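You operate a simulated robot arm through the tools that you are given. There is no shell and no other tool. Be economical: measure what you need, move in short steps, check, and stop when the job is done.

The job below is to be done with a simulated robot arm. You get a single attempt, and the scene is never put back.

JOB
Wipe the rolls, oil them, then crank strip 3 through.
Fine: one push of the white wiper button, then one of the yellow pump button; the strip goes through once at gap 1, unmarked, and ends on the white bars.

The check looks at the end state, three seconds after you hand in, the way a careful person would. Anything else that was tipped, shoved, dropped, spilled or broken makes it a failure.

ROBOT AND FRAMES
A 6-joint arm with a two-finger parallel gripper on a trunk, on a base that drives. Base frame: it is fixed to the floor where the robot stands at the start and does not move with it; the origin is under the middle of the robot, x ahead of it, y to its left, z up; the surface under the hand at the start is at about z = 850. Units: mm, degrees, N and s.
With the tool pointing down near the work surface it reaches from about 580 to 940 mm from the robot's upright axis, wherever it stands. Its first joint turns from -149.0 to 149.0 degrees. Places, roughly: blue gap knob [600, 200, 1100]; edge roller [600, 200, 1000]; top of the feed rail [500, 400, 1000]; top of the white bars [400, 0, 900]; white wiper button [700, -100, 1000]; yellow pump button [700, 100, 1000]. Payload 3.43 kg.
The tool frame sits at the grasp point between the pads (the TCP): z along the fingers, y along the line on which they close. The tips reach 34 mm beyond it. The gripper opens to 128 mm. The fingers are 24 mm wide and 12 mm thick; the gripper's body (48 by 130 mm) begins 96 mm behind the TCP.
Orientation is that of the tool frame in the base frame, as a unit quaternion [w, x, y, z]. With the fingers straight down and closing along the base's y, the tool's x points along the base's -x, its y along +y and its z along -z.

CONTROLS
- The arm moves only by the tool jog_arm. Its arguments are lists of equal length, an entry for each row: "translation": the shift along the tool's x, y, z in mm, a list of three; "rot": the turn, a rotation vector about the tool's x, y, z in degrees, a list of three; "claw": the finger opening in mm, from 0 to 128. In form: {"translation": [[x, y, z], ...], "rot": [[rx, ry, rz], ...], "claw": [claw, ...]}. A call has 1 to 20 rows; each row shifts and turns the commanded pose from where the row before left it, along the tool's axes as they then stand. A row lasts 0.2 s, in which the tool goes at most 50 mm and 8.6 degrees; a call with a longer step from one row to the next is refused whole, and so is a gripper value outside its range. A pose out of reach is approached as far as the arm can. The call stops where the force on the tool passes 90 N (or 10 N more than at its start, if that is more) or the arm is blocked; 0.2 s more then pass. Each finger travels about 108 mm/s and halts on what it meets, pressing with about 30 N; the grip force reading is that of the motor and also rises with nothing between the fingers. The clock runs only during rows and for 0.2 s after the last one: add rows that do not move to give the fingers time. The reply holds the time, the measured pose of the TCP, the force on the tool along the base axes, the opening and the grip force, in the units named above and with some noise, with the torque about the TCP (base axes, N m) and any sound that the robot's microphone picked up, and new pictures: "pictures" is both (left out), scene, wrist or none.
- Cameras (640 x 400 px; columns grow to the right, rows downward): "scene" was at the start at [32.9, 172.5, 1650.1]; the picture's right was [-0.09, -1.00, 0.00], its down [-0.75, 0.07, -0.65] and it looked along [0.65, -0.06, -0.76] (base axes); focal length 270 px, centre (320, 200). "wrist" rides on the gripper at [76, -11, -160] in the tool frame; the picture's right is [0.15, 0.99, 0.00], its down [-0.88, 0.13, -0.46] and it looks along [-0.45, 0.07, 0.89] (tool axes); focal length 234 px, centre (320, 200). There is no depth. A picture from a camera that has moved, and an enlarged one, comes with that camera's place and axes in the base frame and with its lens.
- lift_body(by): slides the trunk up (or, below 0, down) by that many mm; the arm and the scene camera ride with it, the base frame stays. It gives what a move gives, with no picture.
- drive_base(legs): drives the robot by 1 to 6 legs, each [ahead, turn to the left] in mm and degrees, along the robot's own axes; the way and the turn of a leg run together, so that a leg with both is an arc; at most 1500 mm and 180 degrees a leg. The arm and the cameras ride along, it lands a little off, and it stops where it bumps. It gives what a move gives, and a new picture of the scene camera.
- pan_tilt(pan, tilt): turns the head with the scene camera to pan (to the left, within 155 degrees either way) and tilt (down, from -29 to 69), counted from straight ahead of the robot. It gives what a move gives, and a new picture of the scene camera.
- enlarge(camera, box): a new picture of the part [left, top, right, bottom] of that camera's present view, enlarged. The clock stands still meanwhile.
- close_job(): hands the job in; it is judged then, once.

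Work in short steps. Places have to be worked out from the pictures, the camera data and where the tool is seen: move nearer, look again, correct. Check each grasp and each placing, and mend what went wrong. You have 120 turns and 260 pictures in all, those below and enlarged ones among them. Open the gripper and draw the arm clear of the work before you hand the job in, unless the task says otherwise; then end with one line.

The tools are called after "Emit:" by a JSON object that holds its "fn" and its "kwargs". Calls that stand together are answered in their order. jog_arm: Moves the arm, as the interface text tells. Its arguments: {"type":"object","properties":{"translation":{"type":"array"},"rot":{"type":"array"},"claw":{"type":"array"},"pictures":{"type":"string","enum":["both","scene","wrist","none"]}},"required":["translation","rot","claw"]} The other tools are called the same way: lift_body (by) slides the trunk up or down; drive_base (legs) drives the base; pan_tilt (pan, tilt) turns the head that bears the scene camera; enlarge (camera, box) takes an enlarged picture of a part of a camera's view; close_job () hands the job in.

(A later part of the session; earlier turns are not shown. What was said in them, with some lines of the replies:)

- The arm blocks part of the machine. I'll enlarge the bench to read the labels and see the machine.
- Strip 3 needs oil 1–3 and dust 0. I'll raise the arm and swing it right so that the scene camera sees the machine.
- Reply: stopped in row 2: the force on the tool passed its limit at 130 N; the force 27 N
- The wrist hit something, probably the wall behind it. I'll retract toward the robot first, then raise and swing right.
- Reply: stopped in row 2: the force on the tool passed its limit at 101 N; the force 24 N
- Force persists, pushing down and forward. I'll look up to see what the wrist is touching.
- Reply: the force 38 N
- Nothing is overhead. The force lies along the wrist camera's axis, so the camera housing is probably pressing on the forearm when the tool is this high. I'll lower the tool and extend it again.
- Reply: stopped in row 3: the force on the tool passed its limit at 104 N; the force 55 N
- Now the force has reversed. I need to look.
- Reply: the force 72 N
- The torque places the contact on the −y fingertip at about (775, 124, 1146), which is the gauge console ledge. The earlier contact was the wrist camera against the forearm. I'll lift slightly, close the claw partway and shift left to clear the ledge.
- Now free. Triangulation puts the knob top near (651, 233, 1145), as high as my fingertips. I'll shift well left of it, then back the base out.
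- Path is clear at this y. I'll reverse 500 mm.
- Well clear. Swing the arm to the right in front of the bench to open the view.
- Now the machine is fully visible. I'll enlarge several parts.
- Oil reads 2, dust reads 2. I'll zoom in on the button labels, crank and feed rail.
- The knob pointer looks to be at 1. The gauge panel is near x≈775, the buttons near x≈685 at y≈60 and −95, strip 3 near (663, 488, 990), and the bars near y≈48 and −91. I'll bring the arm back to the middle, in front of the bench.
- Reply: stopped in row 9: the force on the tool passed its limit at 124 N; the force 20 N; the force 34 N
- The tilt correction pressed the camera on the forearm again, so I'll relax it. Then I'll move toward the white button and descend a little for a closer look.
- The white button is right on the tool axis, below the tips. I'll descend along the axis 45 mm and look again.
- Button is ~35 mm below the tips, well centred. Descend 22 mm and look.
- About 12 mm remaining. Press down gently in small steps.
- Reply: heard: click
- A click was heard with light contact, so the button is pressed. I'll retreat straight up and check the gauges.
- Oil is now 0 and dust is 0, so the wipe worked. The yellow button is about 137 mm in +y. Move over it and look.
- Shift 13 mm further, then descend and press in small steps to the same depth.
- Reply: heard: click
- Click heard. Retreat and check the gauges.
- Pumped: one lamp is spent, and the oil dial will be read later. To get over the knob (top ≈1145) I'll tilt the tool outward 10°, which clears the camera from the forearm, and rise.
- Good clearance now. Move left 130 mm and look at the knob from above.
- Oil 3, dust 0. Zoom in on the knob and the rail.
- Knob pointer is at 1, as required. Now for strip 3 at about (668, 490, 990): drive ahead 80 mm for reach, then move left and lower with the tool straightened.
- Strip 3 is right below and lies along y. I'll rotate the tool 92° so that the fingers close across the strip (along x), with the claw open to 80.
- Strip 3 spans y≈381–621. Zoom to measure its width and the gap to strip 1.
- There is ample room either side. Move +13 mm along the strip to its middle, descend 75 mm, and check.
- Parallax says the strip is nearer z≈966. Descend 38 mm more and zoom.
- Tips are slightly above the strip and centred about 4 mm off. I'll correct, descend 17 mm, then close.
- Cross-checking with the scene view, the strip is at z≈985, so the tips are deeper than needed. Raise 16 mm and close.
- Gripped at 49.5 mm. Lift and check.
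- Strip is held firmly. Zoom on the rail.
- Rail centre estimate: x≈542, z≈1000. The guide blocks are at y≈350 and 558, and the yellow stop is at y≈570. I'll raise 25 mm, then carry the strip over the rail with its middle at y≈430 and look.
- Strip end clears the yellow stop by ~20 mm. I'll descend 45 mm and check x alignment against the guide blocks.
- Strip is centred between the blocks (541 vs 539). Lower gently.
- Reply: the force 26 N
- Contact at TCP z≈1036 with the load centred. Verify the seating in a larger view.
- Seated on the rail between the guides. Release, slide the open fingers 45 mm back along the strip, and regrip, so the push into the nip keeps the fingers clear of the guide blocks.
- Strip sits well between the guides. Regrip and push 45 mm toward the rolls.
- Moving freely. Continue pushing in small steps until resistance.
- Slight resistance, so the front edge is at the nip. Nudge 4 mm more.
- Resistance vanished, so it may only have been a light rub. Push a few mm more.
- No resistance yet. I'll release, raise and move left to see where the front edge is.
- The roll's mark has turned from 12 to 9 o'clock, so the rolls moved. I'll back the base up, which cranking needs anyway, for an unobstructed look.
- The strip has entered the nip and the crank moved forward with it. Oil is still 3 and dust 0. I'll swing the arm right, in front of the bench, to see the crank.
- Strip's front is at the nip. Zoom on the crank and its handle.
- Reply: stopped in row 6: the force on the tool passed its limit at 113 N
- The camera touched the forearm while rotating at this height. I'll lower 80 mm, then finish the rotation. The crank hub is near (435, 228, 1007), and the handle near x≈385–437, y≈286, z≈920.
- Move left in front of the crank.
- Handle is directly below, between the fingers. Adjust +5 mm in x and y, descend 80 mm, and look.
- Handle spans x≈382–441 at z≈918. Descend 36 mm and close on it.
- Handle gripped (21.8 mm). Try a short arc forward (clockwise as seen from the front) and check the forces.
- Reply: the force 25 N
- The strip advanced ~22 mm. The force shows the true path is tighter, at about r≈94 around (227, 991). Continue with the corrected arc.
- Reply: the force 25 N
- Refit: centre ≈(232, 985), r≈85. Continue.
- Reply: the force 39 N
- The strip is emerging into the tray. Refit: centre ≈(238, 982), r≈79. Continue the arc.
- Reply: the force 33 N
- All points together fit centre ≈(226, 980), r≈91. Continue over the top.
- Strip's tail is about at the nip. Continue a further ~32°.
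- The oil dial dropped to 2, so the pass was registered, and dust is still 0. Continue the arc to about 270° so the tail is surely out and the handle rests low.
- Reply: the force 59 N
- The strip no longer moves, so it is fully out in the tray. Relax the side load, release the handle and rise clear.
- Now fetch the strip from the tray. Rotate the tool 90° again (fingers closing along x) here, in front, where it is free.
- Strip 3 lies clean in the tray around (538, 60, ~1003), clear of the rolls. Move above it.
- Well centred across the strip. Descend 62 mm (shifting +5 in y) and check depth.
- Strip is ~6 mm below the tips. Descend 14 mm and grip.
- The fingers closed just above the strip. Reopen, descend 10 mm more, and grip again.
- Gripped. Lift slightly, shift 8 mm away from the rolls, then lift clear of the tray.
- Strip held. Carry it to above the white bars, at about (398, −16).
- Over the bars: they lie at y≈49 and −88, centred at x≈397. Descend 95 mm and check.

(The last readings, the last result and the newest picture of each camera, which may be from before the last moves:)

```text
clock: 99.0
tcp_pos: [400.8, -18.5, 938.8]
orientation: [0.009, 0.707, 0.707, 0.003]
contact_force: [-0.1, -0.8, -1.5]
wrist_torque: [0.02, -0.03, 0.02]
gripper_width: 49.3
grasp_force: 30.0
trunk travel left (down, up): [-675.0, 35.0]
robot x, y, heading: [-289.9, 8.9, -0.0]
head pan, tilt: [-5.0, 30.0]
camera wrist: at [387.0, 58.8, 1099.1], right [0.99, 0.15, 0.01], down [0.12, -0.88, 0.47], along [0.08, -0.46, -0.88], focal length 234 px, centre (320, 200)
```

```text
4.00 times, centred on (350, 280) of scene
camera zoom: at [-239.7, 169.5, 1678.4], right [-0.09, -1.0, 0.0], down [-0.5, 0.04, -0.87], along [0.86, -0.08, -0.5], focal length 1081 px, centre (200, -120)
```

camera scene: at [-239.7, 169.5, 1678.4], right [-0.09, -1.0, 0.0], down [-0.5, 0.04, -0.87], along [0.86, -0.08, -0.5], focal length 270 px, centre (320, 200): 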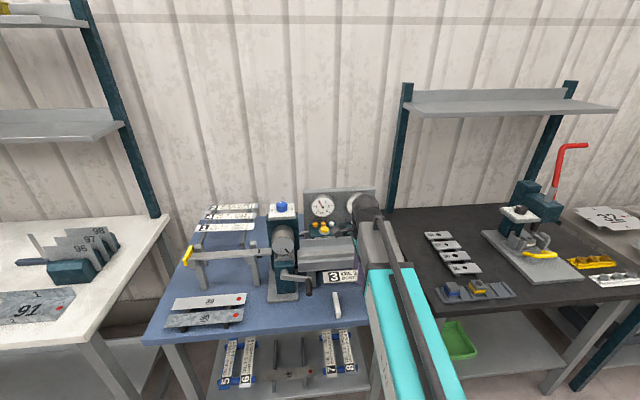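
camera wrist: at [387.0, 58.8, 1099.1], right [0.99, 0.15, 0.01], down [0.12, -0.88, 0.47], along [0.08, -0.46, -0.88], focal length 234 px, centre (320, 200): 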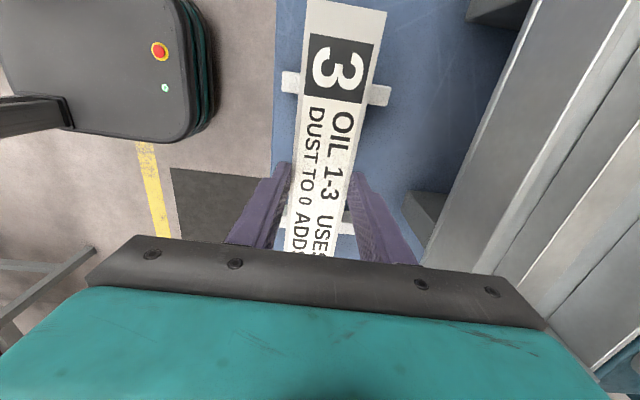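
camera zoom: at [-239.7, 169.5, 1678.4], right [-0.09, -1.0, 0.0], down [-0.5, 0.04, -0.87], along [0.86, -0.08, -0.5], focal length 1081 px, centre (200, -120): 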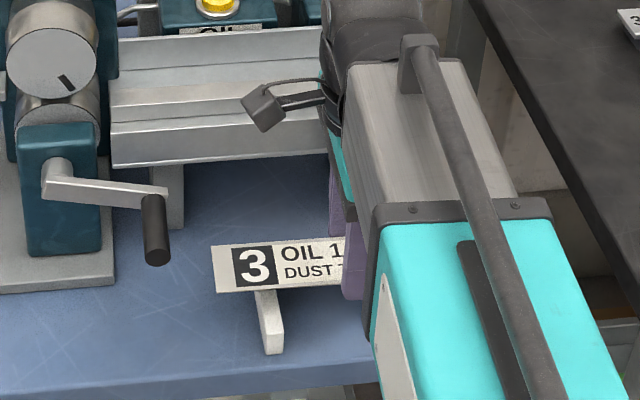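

Strip spans both bars, centred. Lower gently until contact.

Emit:
{"fn": "jog_arm", "kwargs": {"translation": [[0, 0, 5], [0, 0, 5], [0, 0, 4], [0, 0, 3], [0, 0, 0]], "rot": [[0, 0, 0], [0, 0, 0], [0, 0, 0], [0, 0, 0], [0, 0, 0]], "claw": [40, 40, 40, 40, 40], "pictures": "none"}}

Emit:
{"fn": "enlarge", "kwargs": {"camera": "scene", "box": [310, 260, 390, 310]}}

```text
clock: 100.2
tcp_pos: [400.9, -18.2, 923.8]
orientation: [0.009, 0.707, 0.707, 0.002]
contact_force: [1.0, -0.8, -1.5]
wrist_torque: [-0.01, 0.01, -0.02]
gripper_width: 49.4
grasp_force: 29.5
trunk travel left (down, up): [-675.0, 35.0]
robot x, y, heading: [-284.6, 8.4, -0.1]
head pan, tilt: [-5.0, 30.0]
```

```text
8.00 times, centred on (350, 285) of scene
camera zoom: at [-239.6, 169.5, 1678.4], right [-0.09, -1.0, 0.0], down [-0.5, 0.04, -0.87], along [0.86, -0.08, -0.5], focal length 2162 px, centre (80, -480)
```

zoom: 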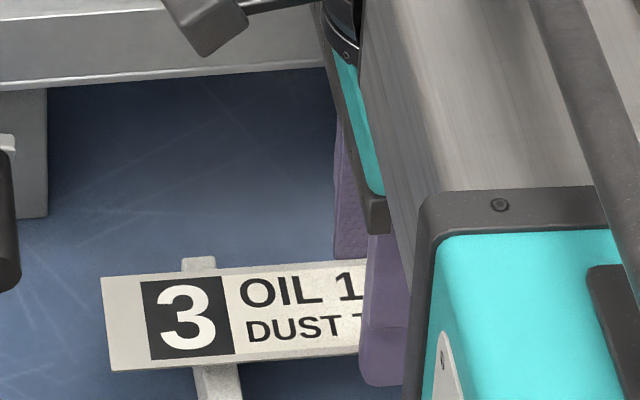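

Emit:
{"fn": "jog_arm", "kwargs": {"translation": [[0, 0, 3], [0, 0, 3], [0, 0, 3], [0, 0, 0]], "rot": [[0, 0, 0], [0, 0, 0], [0, 0, 0], [0, 0, 0]], "claw": [40, 40, 40, 40], "pictures": "none"}}

```text
clock: 101.2
tcp_pos: [401.3, -19.1, 914.0]
orientation: [0.009, 0.707, 0.707, 0.003]
contact_force: [0.0, -0.8, -1.7]
wrist_torque: [0.0, 0.01, 0.02]
gripper_width: 49.4
grasp_force: 30.1
trunk travel left (down, up): [-675.0, 35.0]
robot x, y, heading: [-283.4, 7.8, -0.0]
head pan, tilt: [-5.0, 30.0]
```

No contact yet. Continue in small steps.

Emit:
{"fn": "jog_arm", "kwargs": {"translation": [[0, 0, 3], [0, 0, 2], [0, 0, 2], [0, 0, 0]], "rot": [[0, 0, 0], [0, 0, 0], [0, 0, 0], [0, 0, 0]], "claw": [40, 40, 40, 40], "pictures": "none"}}

Emit:
{"fn": "enlarge", "kwargs": {"camera": "scene", "box": [310, 260, 390, 310]}}

```text
clock: 102.2
tcp_pos: [402.4, -17.9, 907.0]
orientation: [0.009, 0.708, 0.707, 0.003]
contact_force: [0.6, -0.1, -2.4]
wrist_torque: [0.0, 0.05, -0.03]
gripper_width: 49.5
grasp_force: 29.9
trunk travel left (down, up): [-675.0, 35.0]
robot x, y, heading: [-284.4, 9.8, -0.3]
head pan, tilt: [-5.0, 30.0]
```

```text
8.00 times, centred on (350, 285) of scene
camera zoom: at [-239.6, 169.5, 1678.4], right [-0.09, -1.0, 0.0], down [-0.5, 0.04, -0.87], along [0.86, -0.08, -0.5], focal length 2162 px, centre (80, -480)
```

zoom: 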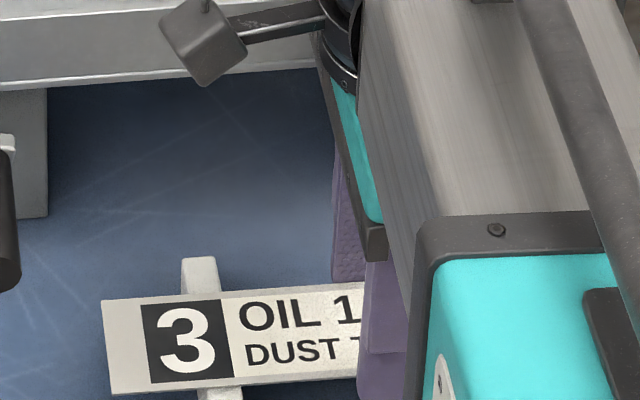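

Emit:
{"fn": "jog_arm", "kwargs": {"translation": [[0, 0, 2], [0, 0, 2], [0, 0, 2], [0, 0, 0]], "rot": [[0, 0, 0], [0, 0, 0], [0, 0, 0], [0, 0, 0]], "claw": [40, 40, 40, 40], "pictures": "none"}}

```text
clock: 103.2
tcp_pos: [402.3, -18.5, 902.2]
orientation: [0.011, 0.707, 0.707, 0.003]
contact_force: [6.9, 0.2, 27.1]
wrist_torque: [0.03, -0.23, -0.01]
gripper_width: 49.6
grasp_force: 30.4
trunk travel left (down, up): [-675.0, 35.0]
robot x, y, heading: [-285.7, 4.7, 0.1]
head pan, tilt: [-5.0, 30.0]
```

Contact with a centred load. Relax, open and rise.

Emit:
{"fn": "jog_arm", "kwargs": {"translation": [[0, 0, -1.5], [0, 0, 0], [0, 0, 0], [0, 0, 0], [0, 0, -15], [0, 0, -25], [0, 0, -35], [0, 0, -40], [0, 0, 0]], "rot": [[0, 0, 0], [0, 0, 0], [0, 0, 0], [0, 0, 0], [0, 0, 0], [0, 0, 0], [0, 0, 0], [0, 0, 0], [0, 0, 0]], "claw": [45, 55, 66, 66, 66, 66, 66, 66, 66]}}

```text
clock: 105.2
tcp_pos: [400.1, -18.1, 1017.3]
orientation: [0.009, 0.707, 0.707, 0.002]
contact_force: [-0.7, -0.1, 0.6]
wrist_torque: [0.02, 0.01, 0.0]
gripper_width: 65.7
grasp_force: 0.2
trunk travel left (down, up): [-675.0, 35.0]
robot x, y, heading: [-283.5, 9.3, -0.1]
head pan, tilt: [-5.0, 30.0]
camera scene: at [-239.7, 169.5, 1678.3], right [-0.09, -1.0, 0.0], down [-0.5, 0.04, -0.87], along [0.86, -0.08, -0.5], focal length 270 px, centre (320, 200)
camera wrist: at [385.5, 58.8, 1176.9], right [0.99, 0.15, 0.01], down [0.12, -0.88, 0.47], along [0.08, -0.46, -0.88], focal length 234 px, centre (320, 200)
```

scene: 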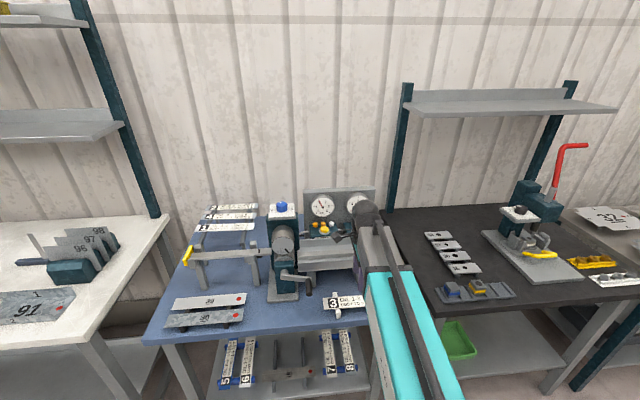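
wrist: 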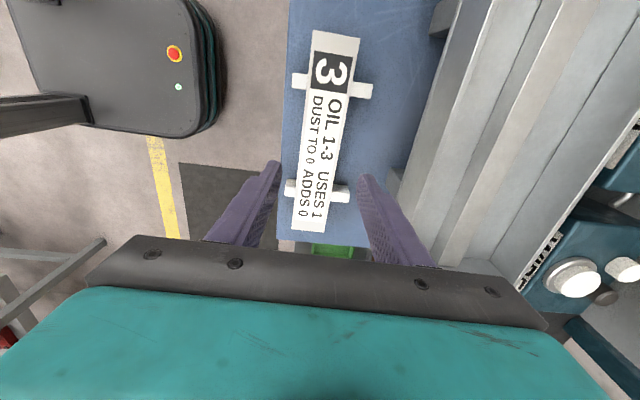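

Strip 3 rests on both white bars. Raise a little and back the base away to clear, then do a final inspection.

Emit:
{"fn": "jog_arm", "kwargs": {"translation": [[0, 0, -25], [0, 0, -25], [0, -20, 0], [0, 0, 0]], "rot": [[0, 0, 0], [0, 0, 0], [0, 0, 0], [0, 0, 0]], "claw": [80, 80, 80, 80], "pictures": "none"}}

Emit:
{"fn": "drive_base", "kwargs": {"legs": [[-300, 0]]}}

Emit:
{"fn": "enlarge", "kwargs": {"camera": "scene", "box": [180, 140, 420, 290]}}

```text
clock: 106.2
tcp_pos: [378.1, -16.1, 1067.9]
orientation: [0.008, 0.707, 0.707, 0.003]
contact_force: [-0.5, 0.1, -0.2]
wrist_torque: [-0.01, -0.04, 0.04]
gripper_width: 79.8
grasp_force: 0.0
trunk travel left (down, up): [-675.0, 35.0]
robot x, y, heading: [-281.8, 9.8, -0.1]
head pan, tilt: [-5.0, 30.0]
```

```text
clock: 108.5
tcp_pos: [77.6, -14.0, 1068.1]
orientation: [0.01, 0.705, 0.709, 0.004]
contact_force: [0.6, -0.1, 0.0]
wrist_torque: [-0.02, 0.02, 0.01]
gripper_width: 80.1
grasp_force: 0.1
trunk travel left (down, up): [-675.0, 35.0]
robot x, y, heading: [-583.6, 7.9, 0.5]
head pan, tilt: [-5.0, 30.0]
camera scene: at [-542.3, 170.6, 1678.4], right [-0.08, -1.0, 0.0], down [-0.5, 0.04, -0.87], along [0.86, -0.07, -0.5], focal length 270 px, centre (320, 200)
```

scene: 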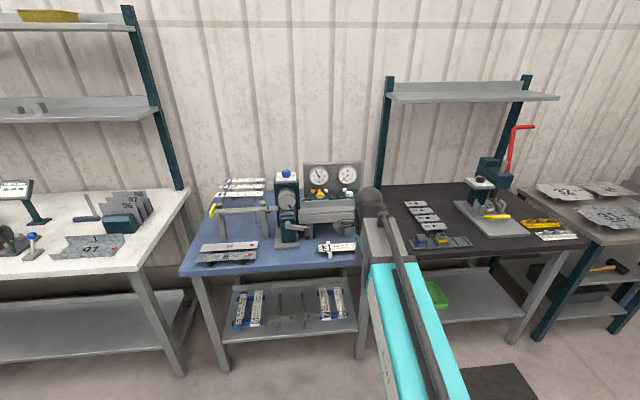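

```text
2.67 times, centred on (300, 215) of scene
camera zoom: at [-542.3, 170.6, 1678.4], right [-0.08, -1.0, 0.0], down [-0.5, 0.04, -0.87], along [0.86, -0.07, -0.5], focal length 721 px, centre (373, 160)
```

zoom: 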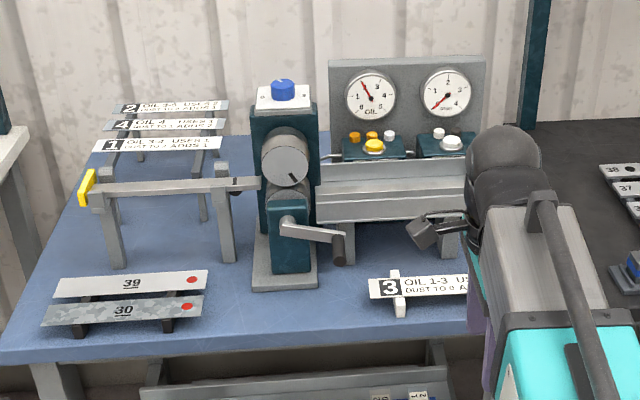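

The strip is on both bars, oil reads 2, dust reads 0, one lamp is spent on each button, and nothing else has moved. The gripper is open and clear, so I'm handing in.

Emit:
{"fn": "close_job", "kwargs": {}}

```text
The job is handed in.
```

I pushed the white wiper button once and the yellow pump button once, cranked strip 3 through once at gap 1, and set it on both white bars; I saw no marks on it. Early on, a fingertip pressed the gauge panel's top edge with about 100 N, and I saw no damage or shift afterwards.
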